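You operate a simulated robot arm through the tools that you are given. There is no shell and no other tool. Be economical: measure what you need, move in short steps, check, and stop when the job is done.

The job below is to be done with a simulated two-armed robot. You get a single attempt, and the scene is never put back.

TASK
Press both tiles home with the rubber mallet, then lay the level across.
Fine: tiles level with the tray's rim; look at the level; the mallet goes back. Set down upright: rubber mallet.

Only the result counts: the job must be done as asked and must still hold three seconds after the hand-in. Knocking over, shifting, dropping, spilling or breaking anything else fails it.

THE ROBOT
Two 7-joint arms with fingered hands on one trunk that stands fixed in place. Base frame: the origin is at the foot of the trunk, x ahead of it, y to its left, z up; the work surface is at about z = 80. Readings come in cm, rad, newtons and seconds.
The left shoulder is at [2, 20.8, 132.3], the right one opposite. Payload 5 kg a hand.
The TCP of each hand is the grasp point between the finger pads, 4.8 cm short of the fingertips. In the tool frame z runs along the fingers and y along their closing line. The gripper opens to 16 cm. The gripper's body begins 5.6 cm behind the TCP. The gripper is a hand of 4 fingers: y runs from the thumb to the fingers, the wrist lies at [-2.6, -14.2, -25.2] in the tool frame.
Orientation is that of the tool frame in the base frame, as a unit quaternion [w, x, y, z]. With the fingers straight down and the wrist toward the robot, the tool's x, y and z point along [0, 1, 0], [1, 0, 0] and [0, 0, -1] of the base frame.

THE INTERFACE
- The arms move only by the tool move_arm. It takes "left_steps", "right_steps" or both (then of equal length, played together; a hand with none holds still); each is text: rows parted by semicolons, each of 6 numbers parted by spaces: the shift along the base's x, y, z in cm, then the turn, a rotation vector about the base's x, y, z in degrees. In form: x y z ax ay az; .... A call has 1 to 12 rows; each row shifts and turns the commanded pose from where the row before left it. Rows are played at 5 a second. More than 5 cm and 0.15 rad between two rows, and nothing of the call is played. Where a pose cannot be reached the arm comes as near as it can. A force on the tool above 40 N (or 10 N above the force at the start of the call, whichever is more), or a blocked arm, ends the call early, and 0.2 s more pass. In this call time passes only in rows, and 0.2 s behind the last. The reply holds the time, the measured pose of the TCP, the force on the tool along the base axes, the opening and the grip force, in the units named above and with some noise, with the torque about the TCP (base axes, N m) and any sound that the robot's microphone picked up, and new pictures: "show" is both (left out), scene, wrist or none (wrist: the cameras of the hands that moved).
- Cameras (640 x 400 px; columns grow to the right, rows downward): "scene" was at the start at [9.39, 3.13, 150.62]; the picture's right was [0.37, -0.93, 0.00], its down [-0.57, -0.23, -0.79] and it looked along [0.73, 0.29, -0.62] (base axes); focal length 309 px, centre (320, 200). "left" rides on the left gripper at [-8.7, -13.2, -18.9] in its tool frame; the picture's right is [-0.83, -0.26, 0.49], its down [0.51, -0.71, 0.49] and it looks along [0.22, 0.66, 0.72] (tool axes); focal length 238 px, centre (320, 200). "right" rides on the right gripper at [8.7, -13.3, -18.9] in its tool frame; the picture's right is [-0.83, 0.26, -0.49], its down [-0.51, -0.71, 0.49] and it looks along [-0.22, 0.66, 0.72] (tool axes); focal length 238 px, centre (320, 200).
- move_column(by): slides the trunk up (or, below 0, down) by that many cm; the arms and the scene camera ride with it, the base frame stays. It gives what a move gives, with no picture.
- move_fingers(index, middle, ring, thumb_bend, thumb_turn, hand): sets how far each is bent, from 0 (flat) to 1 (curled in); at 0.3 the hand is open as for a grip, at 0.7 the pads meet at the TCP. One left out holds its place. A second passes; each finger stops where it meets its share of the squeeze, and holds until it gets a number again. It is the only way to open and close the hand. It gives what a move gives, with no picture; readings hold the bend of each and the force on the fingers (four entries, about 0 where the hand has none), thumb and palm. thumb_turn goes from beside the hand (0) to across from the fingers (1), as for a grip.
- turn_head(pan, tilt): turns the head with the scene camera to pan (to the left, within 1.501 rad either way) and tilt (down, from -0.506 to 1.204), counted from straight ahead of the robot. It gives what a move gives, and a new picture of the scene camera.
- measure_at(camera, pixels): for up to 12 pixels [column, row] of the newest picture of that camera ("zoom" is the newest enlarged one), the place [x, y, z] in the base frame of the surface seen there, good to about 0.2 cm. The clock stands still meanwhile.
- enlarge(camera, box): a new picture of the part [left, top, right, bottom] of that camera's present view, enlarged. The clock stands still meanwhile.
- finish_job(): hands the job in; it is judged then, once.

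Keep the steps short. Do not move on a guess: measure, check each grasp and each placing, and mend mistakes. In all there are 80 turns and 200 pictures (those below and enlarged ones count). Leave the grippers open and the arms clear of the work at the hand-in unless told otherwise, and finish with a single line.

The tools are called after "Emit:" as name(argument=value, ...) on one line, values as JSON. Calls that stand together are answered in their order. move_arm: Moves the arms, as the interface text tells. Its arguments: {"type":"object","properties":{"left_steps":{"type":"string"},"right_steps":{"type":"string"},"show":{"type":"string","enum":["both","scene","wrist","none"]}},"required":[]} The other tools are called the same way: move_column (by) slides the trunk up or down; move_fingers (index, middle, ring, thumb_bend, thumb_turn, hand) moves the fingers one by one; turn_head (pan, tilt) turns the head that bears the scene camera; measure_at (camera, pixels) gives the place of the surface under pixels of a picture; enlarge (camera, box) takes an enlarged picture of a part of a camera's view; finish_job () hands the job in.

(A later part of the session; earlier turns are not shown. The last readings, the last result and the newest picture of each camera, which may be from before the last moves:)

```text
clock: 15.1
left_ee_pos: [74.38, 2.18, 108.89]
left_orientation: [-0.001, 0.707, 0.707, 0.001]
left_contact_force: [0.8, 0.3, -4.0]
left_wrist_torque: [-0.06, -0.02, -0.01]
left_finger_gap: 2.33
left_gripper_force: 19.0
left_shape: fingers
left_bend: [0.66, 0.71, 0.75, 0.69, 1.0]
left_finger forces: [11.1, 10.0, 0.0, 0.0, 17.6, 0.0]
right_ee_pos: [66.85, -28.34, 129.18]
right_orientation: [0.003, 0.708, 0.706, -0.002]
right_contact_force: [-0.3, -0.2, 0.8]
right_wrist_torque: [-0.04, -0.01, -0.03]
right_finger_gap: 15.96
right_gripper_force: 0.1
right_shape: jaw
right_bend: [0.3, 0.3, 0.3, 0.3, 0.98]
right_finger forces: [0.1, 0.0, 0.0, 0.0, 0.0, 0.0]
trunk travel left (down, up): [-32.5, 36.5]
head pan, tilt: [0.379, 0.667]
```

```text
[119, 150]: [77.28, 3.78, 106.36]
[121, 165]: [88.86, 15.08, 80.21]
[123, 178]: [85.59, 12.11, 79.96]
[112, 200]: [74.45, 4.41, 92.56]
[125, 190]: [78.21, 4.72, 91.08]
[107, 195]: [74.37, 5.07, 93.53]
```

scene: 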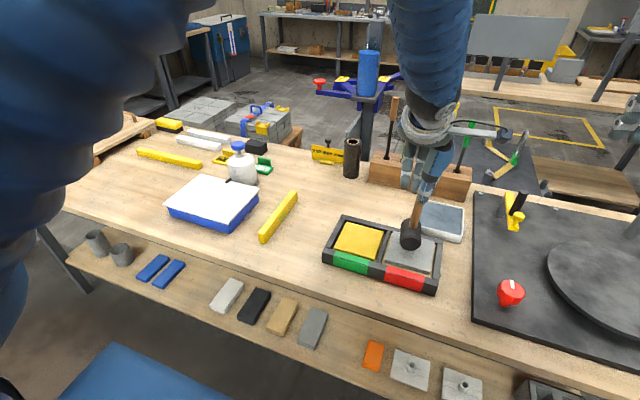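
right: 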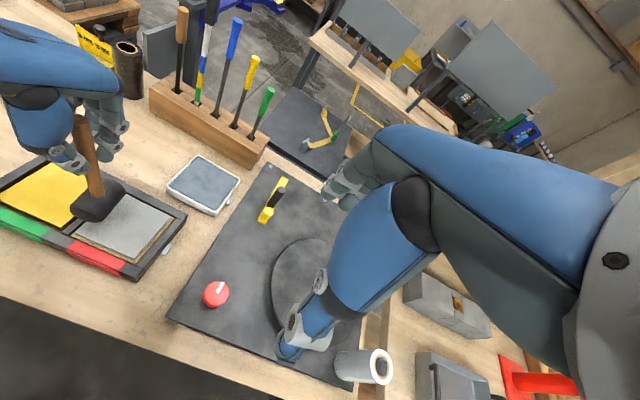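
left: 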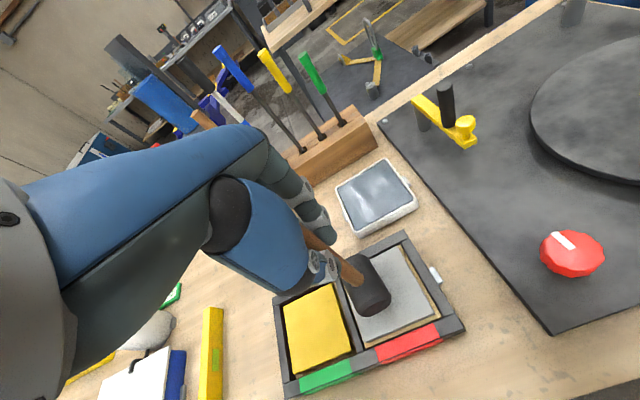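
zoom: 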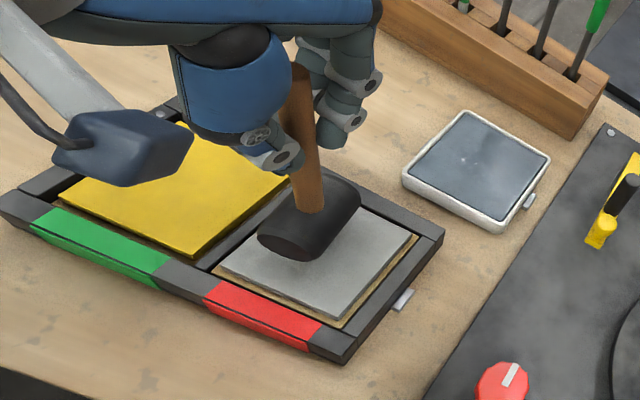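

The handle seems to have tilted slightly in the grip during the bump. I'll measure its axis more finely.

Emit:
enlarge(camera="scene", box=[376, 195, 456, 245])

```text
8.00 times, centred on (416, 220) of scene
```

zoom: 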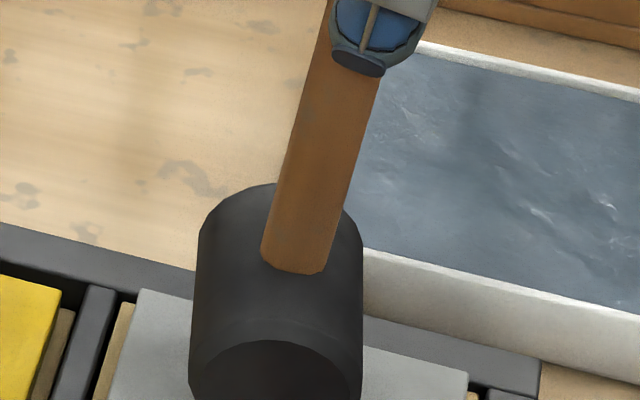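

Emit:
measure_at(camera="zoom", pixels=[[342, 90], [331, 130], [320, 170], [310, 210], [300, 250], [278, 200], [230, 250], [335, 250], [280, 330], [275, 370], [210, 330], [345, 330]])

Emit:
enlarge(camera="right", box=[30, 110, 130, 230])

```text
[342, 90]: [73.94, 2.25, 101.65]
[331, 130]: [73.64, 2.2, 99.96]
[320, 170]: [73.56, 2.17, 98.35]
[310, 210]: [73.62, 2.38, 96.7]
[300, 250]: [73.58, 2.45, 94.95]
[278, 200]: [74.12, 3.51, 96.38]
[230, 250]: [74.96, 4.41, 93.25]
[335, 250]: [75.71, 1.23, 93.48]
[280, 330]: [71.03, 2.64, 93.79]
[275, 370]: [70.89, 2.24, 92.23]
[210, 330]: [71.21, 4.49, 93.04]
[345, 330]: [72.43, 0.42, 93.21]
```

```text
3.33 times, centred on (80, 170) of right
```

zoom: 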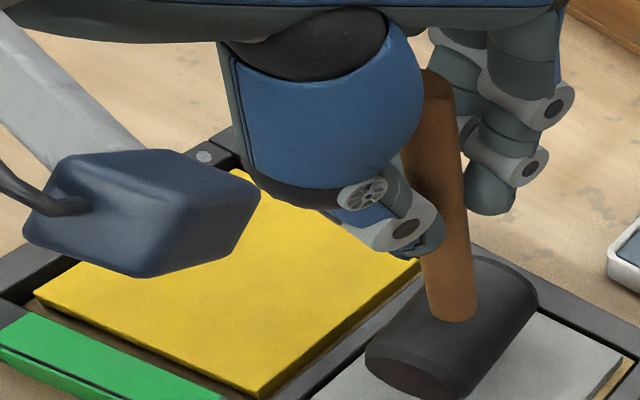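

The axis is at about (75.0, 2.3) with under 3° of tilt, which is fine. I'll shift by (−0.7, −0.5), come down to contact and press partway.

Emit:
move_arm(left_steps="-0.7 -0.5 -1 0 0 0;0 0 -1.3 0 0 0;0 0 -0.3 0 0 0;0 0 -0.3 0 0 0;0 0 -0.2 0 0 0;0 0 -0.2 0 0 0;0 0 0 0 0 0;0 0 0 0 0 0", show="scene")

Emit:
measure_at(camera="scene", pixels=[[391, 255], [395, 248], [397, 240], [399, 235], [390, 260], [393, 250], [423, 268], [425, 262], [428, 250], [430, 245], [427, 255], [424, 266]])

Emit:
enlarge(camera="scene", box=[320, 180, 480, 300])

```text
clock: 16.9
left_ee_pos: [73.45, 1.67, 105.71]
left_orientation: [0.001, 0.708, 0.707, 0.001]
left_contact_force: [-0.5, -0.5, 0.7]
left_wrist_torque: [0.0, 0.02, 0.05]
left_finger_gap: 2.26
left_gripper_force: 20.1
left_shape: fingers
left_bend: [0.66, 0.71, 0.75, 0.69, 1.0]
left_finger forces: [11.2, 10.6, 0.1, 0.0, 18.5, 0.1]
right_ee_pos: [66.9, -28.45, 129.24]
right_orientation: [0.004, 0.709, 0.705, -0.001]
right_contact_force: [-0.6, 0.7, -0.4]
right_wrist_torque: [0.03, -0.03, -0.01]
right_finger_gap: 15.96
right_gripper_force: 0.1
right_shape: jaw
right_bend: [0.3, 0.3, 0.3, 0.3, 0.98]
right_finger forces: [0.0, 0.0, 0.0, 0.0, 0.1, 0.0]
trunk travel left (down, up): [-32.5, 36.5]
head pan, tilt: [0.379, 0.667]
```

scene: 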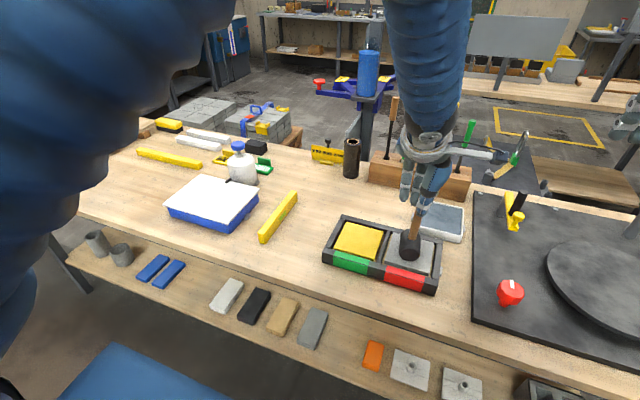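

```text
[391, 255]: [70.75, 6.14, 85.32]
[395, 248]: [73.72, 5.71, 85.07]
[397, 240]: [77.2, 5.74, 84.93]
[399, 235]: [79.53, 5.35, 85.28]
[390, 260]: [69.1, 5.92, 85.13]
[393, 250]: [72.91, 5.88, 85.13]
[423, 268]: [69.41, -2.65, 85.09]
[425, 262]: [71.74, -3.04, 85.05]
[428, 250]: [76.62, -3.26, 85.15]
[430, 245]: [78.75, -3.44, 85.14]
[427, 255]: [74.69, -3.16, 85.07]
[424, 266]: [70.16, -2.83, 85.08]
```

```text
3.33 times, centred on (400, 240) of scene
```

zoom: 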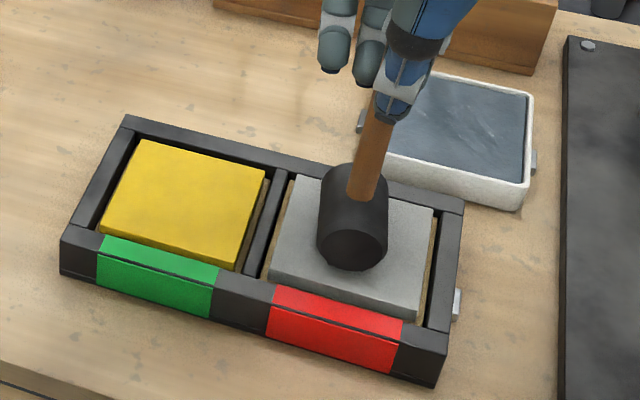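

The grey tile reads 85.12 and stays flat. It needs about 0.69 more, so I'll press 0.55 and measure.

Emit:
move_arm(left_steps="0 0 -0.2 0 0 0;0 0 -0.2 0 0 0;0 0 -0.15 0 0 0;0 0 0 0 0 0;0 0 0 0 0 0", show="scene")

Emit:
measure_at(camera="scene", pixels=[[391, 255], [395, 248], [397, 240], [399, 236], [390, 260], [393, 250], [423, 268], [425, 262], [428, 250], [430, 245], [427, 255], [424, 266]])

Emit:
measure_at(camera="scene", pixels=[[370, 240], [360, 240], [350, 235], [375, 235], [365, 250], [345, 243], [338, 228], [335, 235], [436, 255], [434, 268], [345, 254], [415, 276]])

```text
clock: 18.1
left_ee_pos: [73.54, 1.61, 104.95]
left_orientation: [-0.002, 0.707, 0.707, 0.001]
left_contact_force: [-1.2, 0.2, -1.1]
left_wrist_torque: [-0.02, 0.0, -0.01]
left_finger_gap: 2.26
left_gripper_force: 20.0
left_shape: fingers
left_bend: [0.66, 0.71, 0.75, 0.69, 1.0]
left_finger forces: [11.0, 10.6, 0.1, 0.1, 18.4, 0.0]
right_ee_pos: [66.77, -28.31, 129.05]
right_orientation: [0.003, 0.709, 0.705, -0.001]
right_contact_force: [0.2, 0.3, 0.7]
right_wrist_torque: [0.0, -0.03, 0.0]
right_finger_gap: 15.98
right_gripper_force: 0.0
right_shape: jaw
right_bend: [0.3, 0.3, 0.3, 0.3, 0.98]
right_finger forces: [0.1, 0.0, 0.0, 0.0, 0.0, 0.0]
trunk travel left (down, up): [-32.5, 36.5]
head pan, tilt: [0.379, 0.667]
```

scene: 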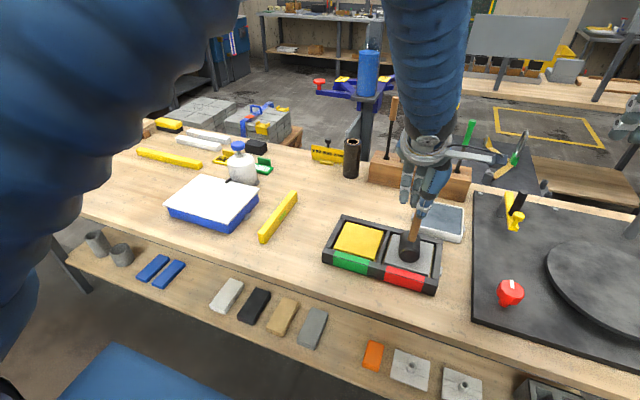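

```text
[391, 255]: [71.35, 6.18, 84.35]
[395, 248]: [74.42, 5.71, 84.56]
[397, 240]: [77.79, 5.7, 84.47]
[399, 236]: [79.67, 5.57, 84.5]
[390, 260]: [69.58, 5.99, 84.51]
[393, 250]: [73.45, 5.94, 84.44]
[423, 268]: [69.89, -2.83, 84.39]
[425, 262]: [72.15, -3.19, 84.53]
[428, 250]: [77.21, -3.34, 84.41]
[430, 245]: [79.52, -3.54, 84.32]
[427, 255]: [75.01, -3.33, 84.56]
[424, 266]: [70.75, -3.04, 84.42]
```

```text
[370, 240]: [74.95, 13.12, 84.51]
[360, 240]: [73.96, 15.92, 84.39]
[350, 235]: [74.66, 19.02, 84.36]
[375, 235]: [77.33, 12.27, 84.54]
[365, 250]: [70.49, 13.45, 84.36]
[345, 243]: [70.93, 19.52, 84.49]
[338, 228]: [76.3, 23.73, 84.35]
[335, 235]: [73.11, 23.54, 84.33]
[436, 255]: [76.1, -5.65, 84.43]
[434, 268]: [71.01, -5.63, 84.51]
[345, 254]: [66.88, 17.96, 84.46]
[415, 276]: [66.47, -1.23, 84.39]
```

Grey 84.455, yellow 84.44 and rim 84.42: all level. I'll lift off and carry the mallet back towards its place at (65.0, 34.5).

Emit:
move_arm(left_steps="0 0 0.5 0 0 0;0 0 2 0 0 0;0 0 3 0 0 0;0 0 2 0 0 0;-1 4.5 0 0 0 0;-1 4.5 0 0 0 0;-1 4.5 0 0 0 0;-1.3 4.5 0 0 0 0;-1.3 4.5 0 0 0 0;-1.3 4.5 0 0 0 0;-1.8 4.5 0 0 0 0;-0.6 1.3 0 0 0 0")

Emit:
enlarge(camera="scene", box=[240, 170, 340, 270])

Emit:
measure_at(camera="scene", pixels=[[410, 250], [415, 260], [400, 255], [397, 240], [425, 248], [420, 240], [370, 240], [360, 240], [350, 235], [375, 235], [365, 250], [345, 243]])

```text
clock: 20.7
left_ee_pos: [64.38, 34.35, 112.45]
left_orientation: [-0.002, 0.708, 0.706, 0.001]
left_contact_force: [-0.3, -0.8, -4.7]
left_wrist_torque: [0.08, 0.05, 0.02]
left_finger_gap: 2.25
left_gripper_force: 19.5
left_shape: fingers
left_bend: [0.66, 0.71, 0.75, 0.69, 1.0]
left_finger forces: [10.9, 11.1, 0.0, 0.0, 16.9, 0.0]
right_ee_pos: [66.79, -28.48, 129.15]
right_orientation: [0.003, 0.709, 0.705, -0.002]
right_contact_force: [1.0, -0.7, -0.8]
right_wrist_torque: [0.05, 0.05, 0.01]
right_finger_gap: 15.97
right_gripper_force: 0.0
right_shape: jaw
right_bend: [0.3, 0.3, 0.3, 0.3, 0.98]
right_finger forces: [0.0, 0.0, 0.0, 0.0, 0.0, 0.1]
trunk travel left (down, up): [-32.5, 36.5]
head pan, tilt: [0.379, 0.667]
```

scene: 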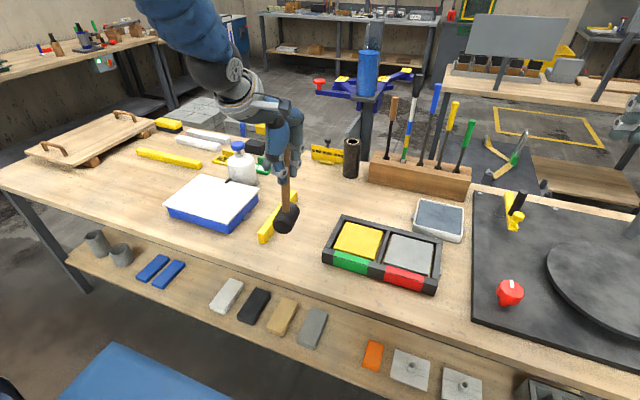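
left: 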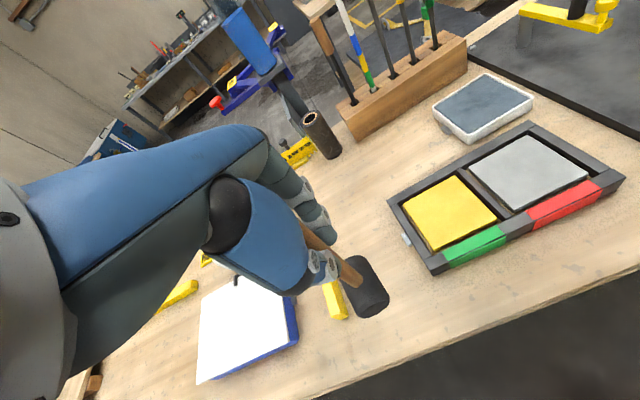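

```text
4.00 times, centred on (290, 220) of scene
```

zoom: 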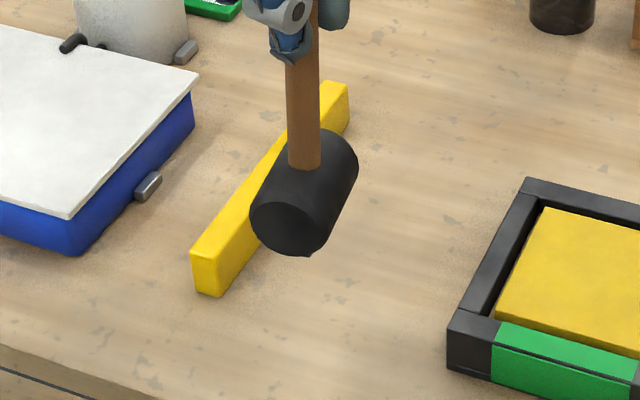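

```text
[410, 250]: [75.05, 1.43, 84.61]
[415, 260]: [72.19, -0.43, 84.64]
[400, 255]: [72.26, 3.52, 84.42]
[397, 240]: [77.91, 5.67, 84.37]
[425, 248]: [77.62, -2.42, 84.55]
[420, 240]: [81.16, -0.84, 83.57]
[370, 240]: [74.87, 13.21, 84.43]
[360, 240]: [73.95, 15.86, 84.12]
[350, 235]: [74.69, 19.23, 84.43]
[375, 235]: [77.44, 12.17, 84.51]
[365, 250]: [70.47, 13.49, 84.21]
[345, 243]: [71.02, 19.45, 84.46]
```

The tiles held. Now I'll measure the mallet's handle and head in the zoom so I can place it accurately.

Emit:
measure_at(camera="zoom", pixels=[[301, 70], [302, 95], [303, 120], [304, 145], [305, 160], [280, 170], [335, 165], [300, 190], [280, 225], [288, 245]])

Emit:
measure_at(camera="left", pixels=[[330, 258], [342, 267], [352, 275], [375, 275], [368, 290], [385, 298], [375, 306]])

```text
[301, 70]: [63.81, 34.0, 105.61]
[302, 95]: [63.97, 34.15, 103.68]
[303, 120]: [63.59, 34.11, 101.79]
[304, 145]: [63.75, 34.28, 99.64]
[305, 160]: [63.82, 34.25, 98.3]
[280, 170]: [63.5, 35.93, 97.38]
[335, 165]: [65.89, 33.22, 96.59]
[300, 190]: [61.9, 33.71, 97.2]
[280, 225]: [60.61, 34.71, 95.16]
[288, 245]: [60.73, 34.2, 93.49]
```

```text
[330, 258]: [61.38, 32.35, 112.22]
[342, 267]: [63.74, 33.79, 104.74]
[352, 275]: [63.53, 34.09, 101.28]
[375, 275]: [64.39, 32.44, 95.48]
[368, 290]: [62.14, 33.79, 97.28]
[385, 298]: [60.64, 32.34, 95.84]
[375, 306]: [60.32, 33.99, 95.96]
```

The mallet is vertical. It needs a shift of (+0.6, +0.15) and about 12 cm down. I'll lower it and feel for contact near TCP 100.5.

Emit:
move_arm(left_steps="0.6 0.15 -4 0 0 0;0 0 -4 0 0 0;0 0 -2.5 0 0 0;0 0 -1 0 0 0;0 0 -0.3 0 0 0;0 0 -0.1 0 0 0;0 0 0 0 0 0")

Emit:
enlarge(camera="scene", box=[240, 170, 340, 270])

Emit:
measure_at(camera="scene", pixels=[[287, 215], [288, 225], [289, 233], [291, 256], [280, 245], [300, 240], [284, 265]])

```text
clock: 22.3
left_ee_pos: [64.81, 34.73, 100.68]
left_orientation: [0.0, 0.707, 0.707, 0.001]
left_contact_force: [1.2, 0.8, -4.4]
left_wrist_torque: [-0.02, -0.02, -0.01]
left_finger_gap: 2.27
left_gripper_force: 20.2
left_shape: fingers
left_bend: [0.66, 0.71, 0.75, 0.69, 1.0]
left_finger forces: [11.6, 11.3, 0.0, 0.0, 17.3, 0.0]
right_ee_pos: [66.9, -28.43, 129.11]
right_orientation: [0.004, 0.709, 0.706, -0.002]
right_contact_force: [-0.6, 0.0, -0.3]
right_wrist_torque: [-0.02, -0.01, 0.02]
right_finger_gap: 15.96
right_gripper_force: 0.0
right_shape: jaw
right_bend: [0.3, 0.3, 0.3, 0.3, 0.98]
right_finger forces: [0.0, 0.0, 0.0, 0.0, 0.0, 0.0]
trunk travel left (down, up): [-32.5, 36.5]
head pan, tilt: [0.379, 0.667]
```

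scene: 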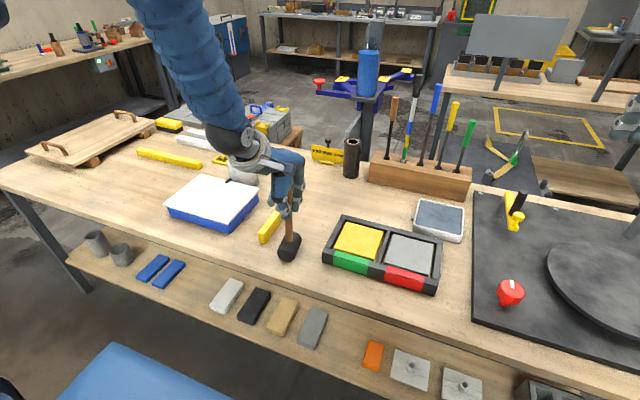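
left: 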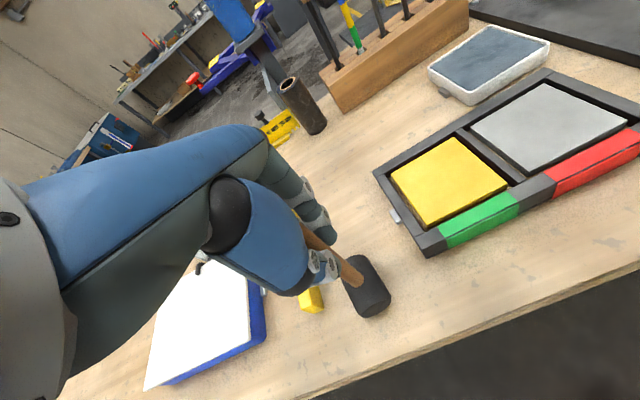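

```text
4.00 times, centred on (290, 220) of scene
```

zoom: 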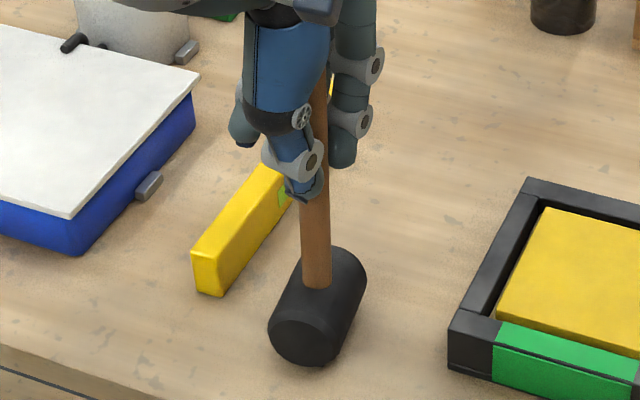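

```text
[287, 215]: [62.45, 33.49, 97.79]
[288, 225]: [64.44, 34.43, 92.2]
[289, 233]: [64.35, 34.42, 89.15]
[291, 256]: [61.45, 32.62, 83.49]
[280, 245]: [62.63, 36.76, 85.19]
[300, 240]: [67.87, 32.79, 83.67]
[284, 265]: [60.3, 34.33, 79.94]
```

Its position matches the original: the handle face is at (64.4, 34.4), as before. It still hangs at −4.4 N, so I'll lower in tiny steps until the weight comes off.

Emit:
move_arm(left_steps="0 0 -0.1 0 0 0;0 0 -0.1 0 0 0;0 0 0 0 0 0", show="none")

```text
clock: 23.1
left_ee_pos: [64.76, 34.49, 100.54]
left_orientation: [0.0, 0.707, 0.707, 0.001]
left_contact_force: [-0.5, 0.4, -2.0]
left_wrist_torque: [0.0, 0.02, -0.02]
left_finger_gap: 2.29
left_gripper_force: 20.5
left_shape: fingers
left_bend: [0.66, 0.71, 0.75, 0.69, 1.0]
left_finger forces: [11.6, 11.5, 0.0, 0.0, 17.8, 0.1]
right_ee_pos: [66.87, -28.49, 129.1]
right_orientation: [0.004, 0.709, 0.705, -0.002]
right_contact_force: [0.4, 0.0, -0.2]
right_wrist_torque: [-0.04, -0.03, 0.01]
right_finger_gap: 15.96
right_gripper_force: 0.0
right_shape: jaw
right_bend: [0.3, 0.3, 0.3, 0.3, 0.98]
right_finger forces: [0.0, 0.1, 0.0, 0.1, 0.0, 0.0]
trunk travel left (down, up): [-32.5, 36.5]
head pan, tilt: [0.379, 0.667]
```

Emit:
move_arm(left_steps="0 0 -0.1 0 0 0;0 0 -0.05 0 0 0;0 0 0 0 0 0", show="none")

```text
clock: 23.9
left_ee_pos: [64.95, 34.49, 100.55]
left_orientation: [0.0, 0.707, 0.707, 0.002]
left_contact_force: [-3.4, 0.9, 14.4]
left_wrist_torque: [0.04, 0.15, -0.01]
left_finger_gap: 2.27
left_gripper_force: 23.5
left_shape: fingers
left_bend: [0.66, 0.71, 0.75, 0.69, 1.0]
left_finger forces: [11.4, 12.6, 0.1, 0.1, 22.1, 0.0]
right_ee_pos: [66.7, -28.46, 129.1]
right_orientation: [0.004, 0.708, 0.706, -0.001]
right_contact_force: [0.3, 0.3, 0.8]
right_wrist_torque: [0.0, 0.01, 0.0]
right_finger_gap: 15.97
right_gripper_force: 0.0
right_shape: jaw
right_bend: [0.3, 0.3, 0.3, 0.3, 0.98]
right_finger forces: [0.0, 0.1, 0.1, 0.0, 0.0, 0.0]
trunk travel left (down, up): [-32.5, 36.5]
head pan, tilt: [0.379, 0.667]
```

It's firmly on the table, pressing at 14 N. I'll ease up 0.1 and then open gradually.

Emit:
move_arm(left_steps="0 0 0.08 0 0 0;0 0 0 0 0 0", show="none")

Emit:
move_fingers(hand="left", index=0.6, middle=0.6, ring=0.6, thumb_bend=0.6)

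Emit:
move_fingers(hand="left", index=0.3, middle=0.3, ring=0.3, thumb_bend=0.3)

Emit:
enlarge(camera="scene", box=[240, 170, 340, 270])

```text
clock: 24.5
left_ee_pos: [64.77, 34.53, 100.44]
left_orientation: [0.0, 0.707, 0.707, 0.001]
left_contact_force: [-4.0, 0.8, 12.9]
left_wrist_torque: [0.03, 0.21, -0.01]
left_finger_gap: 2.23
left_gripper_force: 23.1
left_shape: fingers
left_bend: [0.66, 0.71, 0.75, 0.69, 1.0]
left_finger forces: [11.7, 12.8, 0.0, 0.0, 22.0, 0.1]
right_ee_pos: [66.92, -28.34, 129.1]
right_orientation: [0.004, 0.709, 0.705, 0.0]
right_contact_force: [0.1, 0.6, 0.8]
right_wrist_torque: [0.02, -0.01, -0.02]
right_finger_gap: 15.95
right_gripper_force: 0.1
right_shape: jaw
right_bend: [0.3, 0.3, 0.3, 0.3, 0.98]
right_finger forces: [0.1, 0.0, 0.0, 0.1, 0.0, 0.1]
trunk travel left (down, up): [-32.5, 36.5]
head pan, tilt: [0.379, 0.667]
```

```text
clock: 25.5
left_ee_pos: [64.9, 34.51, 100.22]
left_orientation: [0.0, 0.707, 0.708, 0.002]
left_contact_force: [-0.4, -0.1, 0.4]
left_wrist_torque: [0.02, -0.03, 0.02]
left_finger_gap: 5.07
left_gripper_force: 0.0
left_shape: fingers
left_bend: [0.6, 0.6, 0.6, 0.6, 1.0]
left_finger forces: [0.0, 0.0, 0.0, 0.0, 0.0, 0.1]
right_ee_pos: [66.79, -28.42, 129.12]
right_orientation: [0.004, 0.709, 0.705, -0.001]
right_contact_force: [-0.1, 0.1, 0.3]
right_wrist_torque: [-0.02, -0.04, -0.02]
right_finger_gap: 15.97
right_gripper_force: 0.1
right_shape: jaw
right_bend: [0.3, 0.3, 0.3, 0.3, 0.98]
right_finger forces: [0.1, 0.0, 0.0, 0.0, 0.0, 0.1]
trunk travel left (down, up): [-32.5, 36.5]
head pan, tilt: [0.379, 0.667]
```

```text
clock: 26.5
left_ee_pos: [64.89, 34.65, 100.21]
left_orientation: [0.0, 0.707, 0.707, 0.001]
left_contact_force: [-0.7, 0.0, 0.2]
left_wrist_torque: [-0.01, -0.02, -0.03]
left_finger_gap: 16.97
left_gripper_force: 0.0
left_shape: fingers
left_bend: [0.3, 0.3, 0.3, 0.3, 0.98]
left_finger forces: [0.0, 0.0, 0.1, 0.1, 0.1, 0.0]
right_ee_pos: [66.77, -28.38, 129.11]
right_orientation: [0.003, 0.708, 0.706, -0.002]
right_contact_force: [0.4, 0.1, 0.7]
right_wrist_torque: [-0.04, -0.02, -0.02]
right_finger_gap: 15.97
right_gripper_force: 0.0
right_shape: jaw
right_bend: [0.3, 0.3, 0.3, 0.3, 0.98]
right_finger forces: [0.0, 0.1, 0.1, 0.0, 0.0, 0.0]
trunk travel left (down, up): [-32.5, 36.5]
head pan, tilt: [0.379, 0.667]
```

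```text
4.00 times, centred on (290, 220) of scene
```

zoom: 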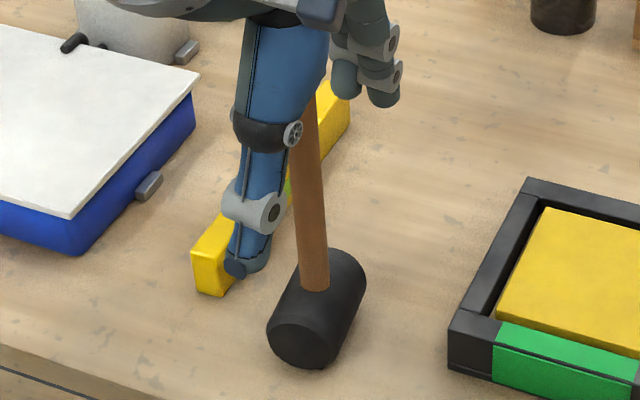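

The mallet is released and standing. I'll lift straight up, clear of it, and then look at the mallet and the level.

Emit:
move_arm(left_steps="0 0 2 0 0 0;0 0 3 0 0 0;0 0 4 0 0 0;0 0 4 0 0 0;0 0 4 0 0 0;0 0 2 0 0 0")

Emit:
enlarge(camera="scene", box=[240, 170, 340, 270])

Emit:
measure_at(camera="scene", pixels=[[286, 186], [286, 193], [287, 205], [288, 225], [289, 233], [293, 193], [295, 196], [262, 235], [268, 232], [264, 242], [282, 215], [296, 193]])

```text
clock: 27.9
left_ee_pos: [64.69, 34.64, 119.46]
left_orientation: [0.0, 0.708, 0.707, 0.0]
left_contact_force: [-1.6, -0.6, 0.1]
left_wrist_torque: [-0.02, -0.04, 0.02]
left_finger_gap: 16.96
left_gripper_force: 0.0
left_shape: fingers
left_bend: [0.3, 0.3, 0.3, 0.3, 0.98]
left_finger forces: [0.1, 0.1, 0.0, 0.1, 0.1, 0.1]
right_ee_pos: [66.82, -28.48, 129.1]
right_orientation: [0.004, 0.709, 0.705, -0.001]
right_contact_force: [0.1, 0.3, -0.2]
right_wrist_torque: [-0.01, -0.02, 0.0]
right_finger_gap: 15.94
right_gripper_force: 0.2
right_shape: jaw
right_bend: [0.3, 0.3, 0.3, 0.3, 0.98]
right_finger forces: [0.1, 0.0, 0.0, 0.0, 0.0, 0.0]
trunk travel left (down, up): [-32.5, 36.5]
head pan, tilt: [0.379, 0.667]
```

scene: 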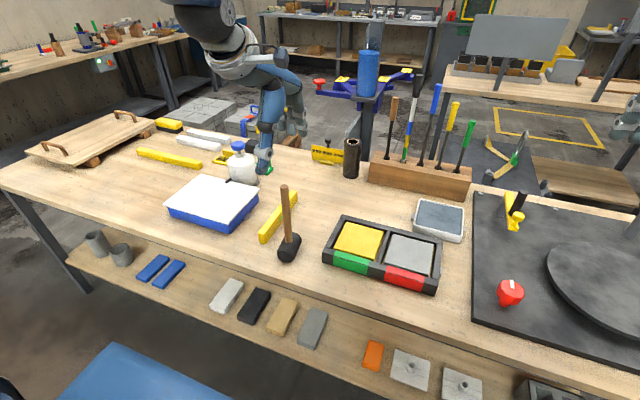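
left: 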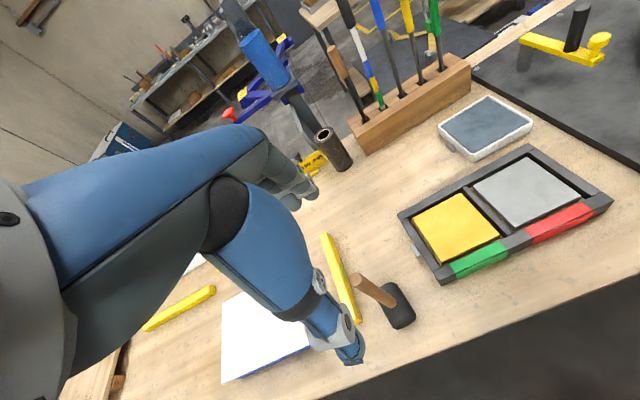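

```text
4.00 times, centred on (290, 220) of scene
```

zoom: 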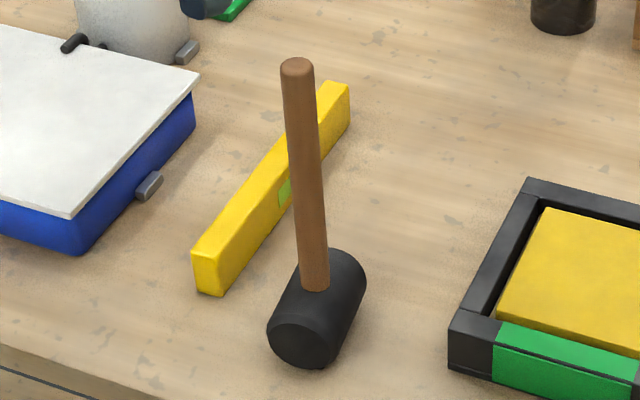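

```text
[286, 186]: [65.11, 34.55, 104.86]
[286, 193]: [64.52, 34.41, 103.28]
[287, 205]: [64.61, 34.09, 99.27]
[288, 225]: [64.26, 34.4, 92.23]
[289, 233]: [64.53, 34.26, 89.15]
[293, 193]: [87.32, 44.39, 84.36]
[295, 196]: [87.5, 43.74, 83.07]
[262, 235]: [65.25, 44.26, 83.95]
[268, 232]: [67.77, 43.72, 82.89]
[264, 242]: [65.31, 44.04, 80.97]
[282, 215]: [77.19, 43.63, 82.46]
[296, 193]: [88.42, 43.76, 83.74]
```

The mallet is back in its exact spot, upright. I'll measure the level's extents in the zoom.

Emit:
measure_at(camera="zoom", pixels=[[196, 250], [219, 260], [320, 86], [346, 89], [210, 255], [335, 87], [250, 195], [266, 205], [300, 125], [208, 280], [285, 190], [240, 235]])

Emit:
enlarge(camera="left", box=[280, 210, 440, 340])

```text
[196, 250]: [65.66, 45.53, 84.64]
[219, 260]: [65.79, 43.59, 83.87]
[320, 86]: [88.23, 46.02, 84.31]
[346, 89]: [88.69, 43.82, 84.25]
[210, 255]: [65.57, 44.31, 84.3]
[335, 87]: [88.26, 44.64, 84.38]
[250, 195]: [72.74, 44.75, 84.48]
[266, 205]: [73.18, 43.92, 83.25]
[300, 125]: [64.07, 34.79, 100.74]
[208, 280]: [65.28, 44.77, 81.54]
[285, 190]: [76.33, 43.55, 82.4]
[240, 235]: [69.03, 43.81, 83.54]
```

```text
3.08 times, centred on (360, 275) of left
```

zoom: 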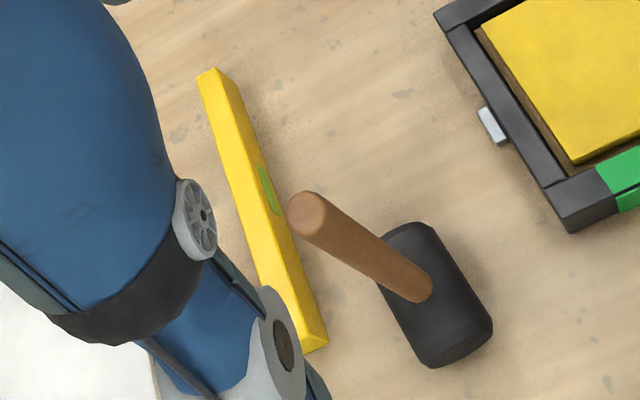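

The level spans x 65.3–89, y 43.6–46.1 and z 80–84.4, with the vial on its −y face. I'll grip it with the hand yawed +90°, so turning back to 0° lays it across both tiles with the vial facing me. First I'll go up and over it and test that yaw high up, to see how the forearm clears the mallet.

Emit:
move_arm(left_steps="2 1.5 3 0 0 0;3.5 2.2 2 0 0 0;3.5 2.2 1 0 0 0;3.5 2.2 0 0 0 0;3.5 2.2 0 0 0 0", show="none")

Emit:
move_arm(left_steps="0 0 0 0 0 8.2;0 0 0 0 0 8.2;0 0 0 0 0 8.2;0 0 0 0 0 8.2;0 0 0 0 0 8.2;0 0 0 0 0 8.2;0 0 0 0 0 8.2;0 0 0 0 0 8.2;0 0 0 0 0 8.2;0 0 0 0 0 8.2;0 0 0 0 0 8;0 0 0 0 0 0")

```text
clock: 29.1
left_ee_pos: [81.28, 45.04, 124.99]
left_orientation: [0.0, 0.707, 0.707, -0.001]
left_contact_force: [0.0, 0.9, -0.2]
left_wrist_torque: [-0.08, 0.07, -0.01]
left_finger_gap: 16.99
left_gripper_force: 0.0
left_shape: fingers
left_bend: [0.3, 0.3, 0.3, 0.3, 0.98]
left_finger forces: [0.0, 0.1, 0.1, 0.0, 0.0, 0.0]
right_ee_pos: [67.13, -28.25, 129.01]
right_orientation: [0.004, 0.709, 0.705, -0.002]
right_contact_force: [0.8, 0.5, -0.7]
right_wrist_torque: [-0.09, 0.08, 0.01]
right_finger_gap: 15.98
right_gripper_force: 0.0
right_shape: jaw
right_bend: [0.3, 0.3, 0.3, 0.3, 0.98]
right_finger forces: [0.0, 0.0, 0.0, 0.0, 0.0, 0.0]
trunk travel left (down, up): [-32.5, 36.5]
head pan, tilt: [0.379, 0.667]
```

```text
clock: 31.7
left_ee_pos: [80.92, 44.91, 125.54]
left_orientation: [-0.001, -0.001, 1.0, 0.002]
left_contact_force: [-0.5, -0.3, -0.2]
left_wrist_torque: [0.01, 0.0, 0.0]
left_finger_gap: 16.97
left_gripper_force: 0.0
left_shape: fingers
left_bend: [0.3, 0.3, 0.3, 0.3, 0.98]
left_finger forces: [0.0, 0.0, 0.2, 0.0, 0.1, 0.0]
right_ee_pos: [66.82, -28.5, 129.29]
right_orientation: [0.003, 0.709, 0.705, -0.001]
right_contact_force: [-0.4, -0.1, 0.7]
right_wrist_torque: [-0.01, 0.01, 0.03]
right_finger_gap: 15.97
right_gripper_force: 0.0
right_shape: jaw
right_bend: [0.3, 0.3, 0.3, 0.3, 0.98]
right_finger forces: [0.1, 0.1, 0.1, 0.0, 0.0, 0.1]
trunk travel left (down, up): [-32.5, 36.5]
head pan, tilt: [0.379, 0.667]
```

scene: 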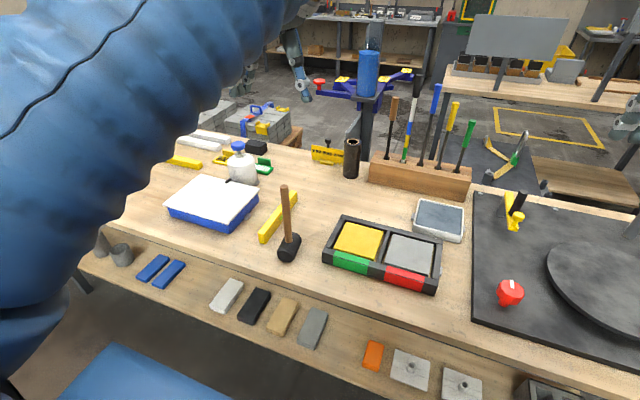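
left: 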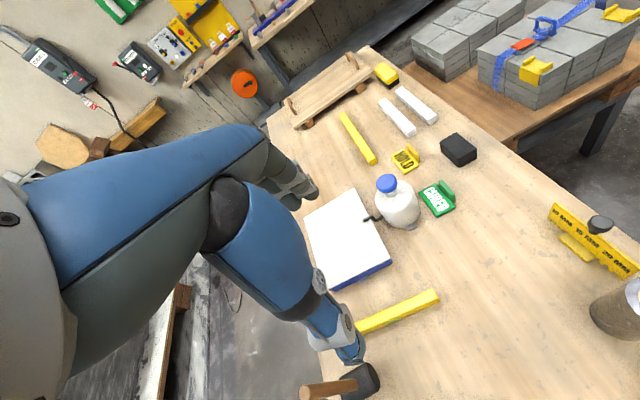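

That yaw is reachable. I'll go down in stages over x≈79, checking how far the arm is from the mallet.

Emit:
move_arm(left_steps="-2 0 -4 0 0 0;0 0 -4 0 0 0;0 0 -4 0 0 0;0 0 -4 0 0 0;0 0 -4 0 0 0")

```text
clock: 32.9
left_ee_pos: [78.68, 45.12, 105.27]
left_orientation: [-0.001, 0.001, 1.0, 0.001]
left_contact_force: [1.2, 1.4, 1.8]
left_wrist_torque: [-0.13, 0.15, 0.0]
left_finger_gap: 17.01
left_gripper_force: 0.1
left_shape: fingers
left_bend: [0.3, 0.3, 0.3, 0.3, 0.97]
left_finger forces: [0.1, 0.0, 0.0, 0.0, 0.1, 0.0]
right_ee_pos: [66.96, -28.45, 129.03]
right_orientation: [0.005, 0.708, 0.706, -0.002]
right_contact_force: [0.6, 0.9, -0.4]
right_wrist_torque: [-0.05, 0.06, 0.02]
right_finger_gap: 15.97
right_gripper_force: 0.1
right_shape: jaw
right_bend: [0.3, 0.3, 0.3, 0.3, 0.98]
right_finger forces: [0.0, 0.0, 0.1, 0.1, 0.0, 0.0]
trunk travel left (down, up): [-32.5, 36.5]
head pan, tilt: [0.379, 0.667]
```

scene: 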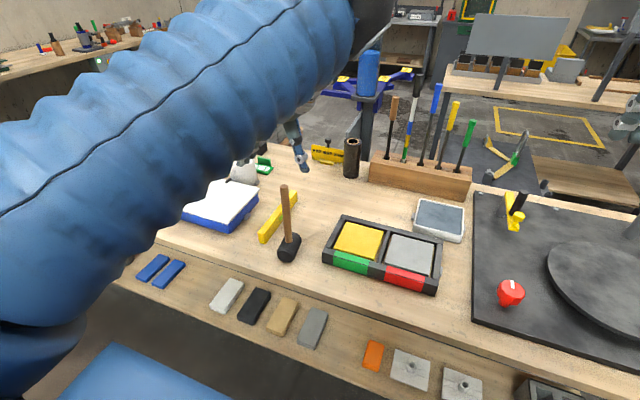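
left: 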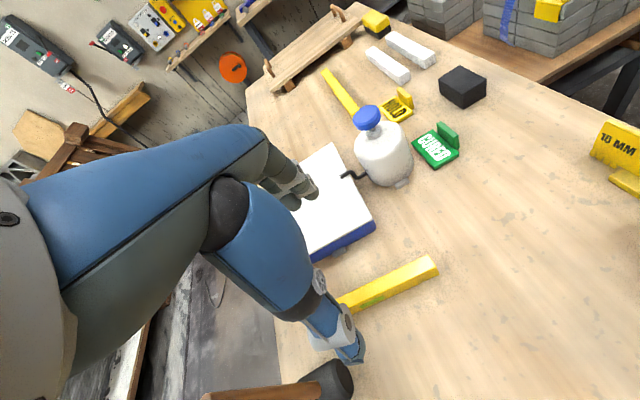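

I'll measure the forearm's underside above the mallet area.

Emit:
measure_at(camera="scene", pixels=[[280, 105], [250, 135], [220, 165], [190, 195], [150, 230], [250, 100], [200, 130], [320, 70], [300, 50], [220, 60], [340, 50], [360, 20]])

```text
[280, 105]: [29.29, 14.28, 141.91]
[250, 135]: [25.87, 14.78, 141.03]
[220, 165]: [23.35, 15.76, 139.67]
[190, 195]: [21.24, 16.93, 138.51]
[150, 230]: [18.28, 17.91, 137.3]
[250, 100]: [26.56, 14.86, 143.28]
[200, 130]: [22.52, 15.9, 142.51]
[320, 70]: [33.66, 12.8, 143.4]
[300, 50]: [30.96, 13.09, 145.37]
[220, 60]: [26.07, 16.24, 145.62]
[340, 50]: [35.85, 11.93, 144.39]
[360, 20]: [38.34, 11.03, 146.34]
```

That's the upper arm, close to the camera. The elbow is high on the right, so the forearm comes in at y≈20 and stays about 11 cm from the mallet. I'll go down to TCP z≈90, then narrow the hand.

Emit:
move_arm(left_steps="0 0 -4 0 0 0;0 0 -4 0 0 0;0 0 -4 0 0 0;0 0 -3 0 0 0", show="none")

Emit:
move_fingers(hand="left", index=0.55, middle=0.55, ring=0.55, thumb_bend=0.55)

Emit:
move_arm(left_steps="0 0 -0.5 0 0 0;0 0 0 0 0 0")

Emit:
enlarge(camera="left", box=[220, 160, 500, 400])

Emit:
enlarge(camera="scene", box=[230, 140, 350, 270])

```text
clock: 33.9
left_ee_pos: [78.89, 44.88, 90.24]
left_orientation: [-0.001, 0.0, 1.0, 0.001]
left_contact_force: [1.0, -0.7, 0.4]
left_wrist_torque: [-0.06, 0.11, 0.02]
left_finger_gap: 17.01
left_gripper_force: 0.0
left_shape: fingers
left_bend: [0.3, 0.3, 0.3, 0.3, 0.97]
left_finger forces: [0.0, 0.0, 0.1, 0.1, 0.1, 0.0]
right_ee_pos: [66.99, -28.26, 129.1]
right_orientation: [0.004, 0.708, 0.706, -0.001]
right_contact_force: [1.5, 0.1, -0.3]
right_wrist_torque: [-0.02, 0.08, 0.02]
right_finger_gap: 15.99
right_gripper_force: 0.0
right_shape: jaw
right_bend: [0.3, 0.3, 0.3, 0.3, 0.98]
right_finger forces: [0.1, 0.1, 0.0, 0.0, 0.0, 0.1]
trunk travel left (down, up): [-32.5, 36.5]
head pan, tilt: [0.379, 0.667]
```

```text
clock: 34.9
left_ee_pos: [78.84, 44.89, 90.16]
left_orientation: [-0.003, 0.0, 1.0, 0.0]
left_contact_force: [-0.7, 0.2, 0.0]
left_wrist_torque: [0.01, 0.03, 0.02]
left_finger_gap: 7.16
left_gripper_force: 0.0
left_shape: fingers
left_bend: [0.55, 0.55, 0.55, 0.55, 1.0]
left_finger forces: [0.0, 0.0, 0.0, 0.1, 0.1, 0.0]
right_ee_pos: [66.9, -28.43, 129.08]
right_orientation: [0.004, 0.709, 0.705, -0.001]
right_contact_force: [0.0, 0.5, -0.6]
right_wrist_torque: [0.0, 0.01, -0.02]
right_finger_gap: 15.98
right_gripper_force: 0.1
right_shape: jaw
right_bend: [0.3, 0.3, 0.3, 0.3, 0.98]
right_finger forces: [0.0, 0.0, 0.0, 0.1, 0.1, 0.0]
trunk travel left (down, up): [-32.5, 36.5]
head pan, tilt: [0.379, 0.667]
```

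```text
clock: 35.5
left_ee_pos: [78.75, 44.94, 89.8]
left_orientation: [-0.002, 0.001, 1.0, 0.0]
left_contact_force: [-0.9, 0.3, 0.5]
left_wrist_torque: [0.02, -0.05, -0.01]
left_finger_gap: 7.14
left_gripper_force: 0.2
left_shape: fingers
left_bend: [0.55, 0.55, 0.55, 0.55, 1.0]
left_finger forces: [0.0, 0.0, 0.1, 0.0, 0.0, 0.0]
right_ee_pos: [66.86, -28.45, 129.21]
right_orientation: [0.003, 0.709, 0.705, -0.002]
right_contact_force: [0.5, 0.2, -0.1]
right_wrist_torque: [0.01, -0.07, -0.01]
right_finger_gap: 15.95
right_gripper_force: 0.0
right_shape: jaw
right_bend: [0.3, 0.3, 0.3, 0.3, 0.98]
right_finger forces: [0.1, 0.1, 0.0, 0.1, 0.1, 0.0]
trunk travel left (down, up): [-32.5, 36.5]
head pan, tilt: [0.379, 0.667]
```

scene: 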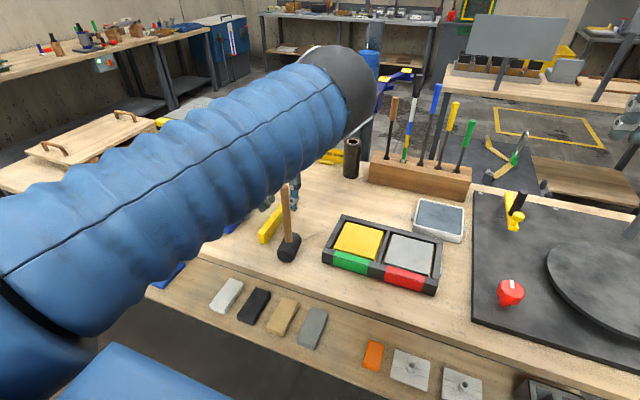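
left: 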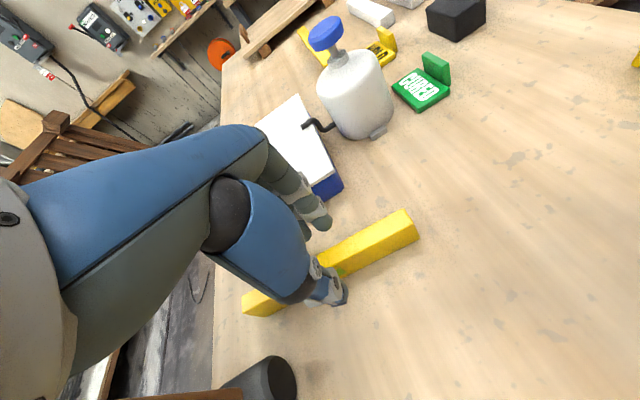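

```text
1.67 times, centred on (360, 280) of left
```

zoom: 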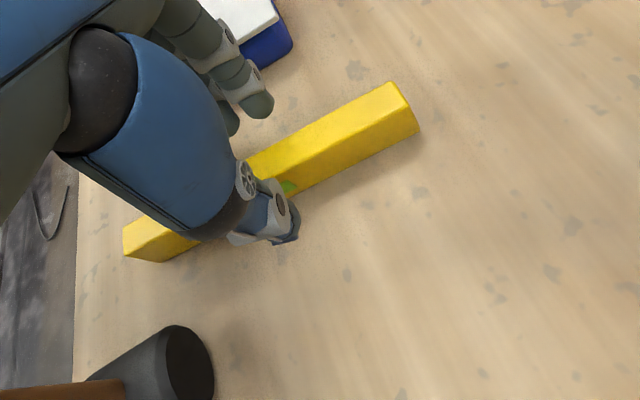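

```text
3.08 times, centred on (290, 205) of scene
```

zoom: 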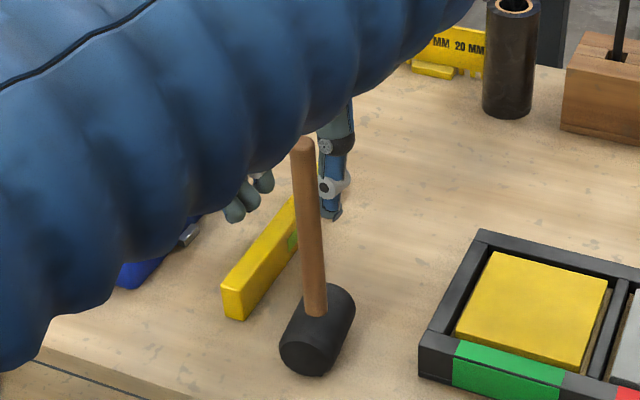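

The thumb is on the −y side of the level and the fingers are on the +y side. I'll check how far the fingers are from the blue box before going down.

Emit:
measure_at(camera="left", pixels=[[328, 187], [335, 180], [310, 140], [320, 175], [322, 218], [325, 225], [315, 215], [340, 295], [345, 290], [340, 245], [400, 225], [255, 305]])

```text
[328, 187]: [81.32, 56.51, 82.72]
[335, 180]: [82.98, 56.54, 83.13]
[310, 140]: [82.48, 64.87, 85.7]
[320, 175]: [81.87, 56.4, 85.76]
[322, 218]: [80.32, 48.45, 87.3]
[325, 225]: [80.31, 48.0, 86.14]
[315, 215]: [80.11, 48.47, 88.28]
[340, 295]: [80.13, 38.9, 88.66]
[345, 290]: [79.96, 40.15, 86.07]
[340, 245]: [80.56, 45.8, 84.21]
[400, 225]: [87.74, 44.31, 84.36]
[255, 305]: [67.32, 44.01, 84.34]
```

The box starts at y 56.4 and the fingers are at 48.5, so there is room. I'll go down to TCP z≈85.5 and close gently.

Emit:
move_arm(left_steps="0 0 -2 0 0 0;0 0 -1.5 0 0 0;0 0 -0.7 0 0 0;0 0 0 0 0 0", show="wrist")

Emit:
move_fingers(hand="left", index=0.75, middle=0.75, ring=0.75, thumb_bend=0.75, thumb_turn=1)

Emit:
enlarge(camera="left", box=[220, 160, 500, 400])

```text
clock: 36.5
left_ee_pos: [78.82, 44.93, 85.74]
left_orientation: [-0.001, 0.0, 1.0, 0.001]
left_contact_force: [-0.6, -0.4, -0.3]
left_wrist_torque: [0.01, 0.01, 0.01]
left_finger_gap: 7.17
left_gripper_force: 0.0
left_shape: fingers
left_bend: [0.55, 0.55, 0.55, 0.55, 1.0]
left_finger forces: [0.0, 0.0, 0.0, 0.0, 0.0, 0.0]
right_ee_pos: [66.85, -28.34, 129.24]
right_orientation: [0.003, 0.709, 0.705, -0.001]
right_contact_force: [0.1, -0.3, -0.4]
right_wrist_torque: [0.01, -0.04, 0.0]
right_finger_gap: 15.95
right_gripper_force: 0.1
right_shape: jaw
right_bend: [0.3, 0.3, 0.3, 0.3, 0.98]
right_finger forces: [0.0, 0.1, 0.0, 0.0, 0.1, 0.1]
trunk travel left (down, up): [-32.5, 36.5]
head pan, tilt: [0.379, 0.667]
```

left: 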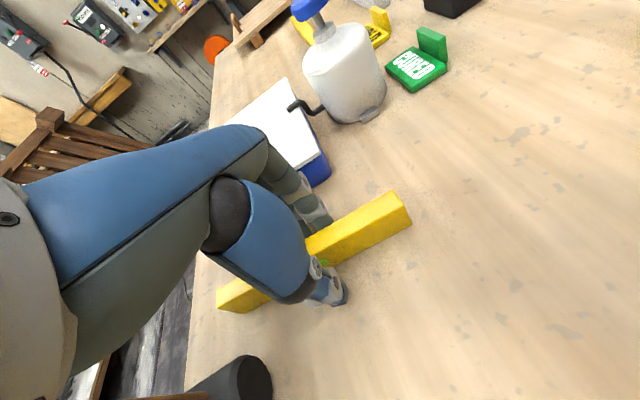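

```text
clock: 37.5
left_ee_pos: [78.73, 44.85, 85.6]
left_orientation: [-0.001, 0.0, 1.0, 0.001]
left_contact_force: [0.0, 0.3, 0.1]
left_wrist_torque: [-0.01, -0.24, -0.12]
left_finger_gap: 3.22
left_gripper_force: 27.5
left_shape: fingers
left_bend: [0.64, 0.69, 0.74, 0.65, 1.0]
left_finger forces: [14.5, 5.8, 6.1, 0.0, 27.1, 0.0]
right_ee_pos: [66.89, -28.4, 129.16]
right_orientation: [0.004, 0.709, 0.705, -0.002]
right_contact_force: [0.6, 0.7, 0.3]
right_wrist_torque: [-0.01, 0.03, 0.02]
right_finger_gap: 15.97
right_gripper_force: 0.1
right_shape: jaw
right_bend: [0.3, 0.3, 0.3, 0.3, 0.98]
right_finger forces: [0.0, 0.1, 0.1, 0.0, 0.0, 0.1]
trunk travel left (down, up): [-32.5, 36.5]
head pan, tilt: [0.379, 0.667]
```

```text
1.67 times, centred on (360, 280) of left
```

zoom: 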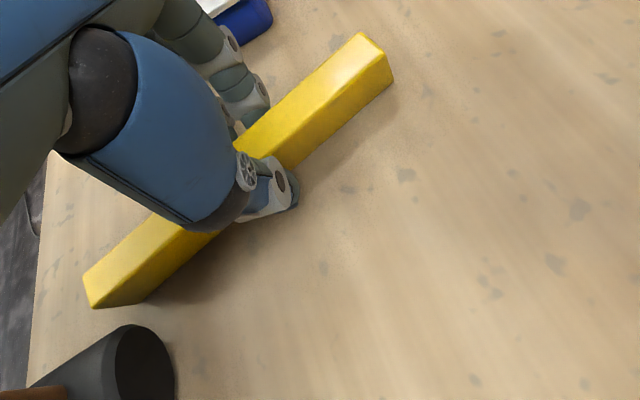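

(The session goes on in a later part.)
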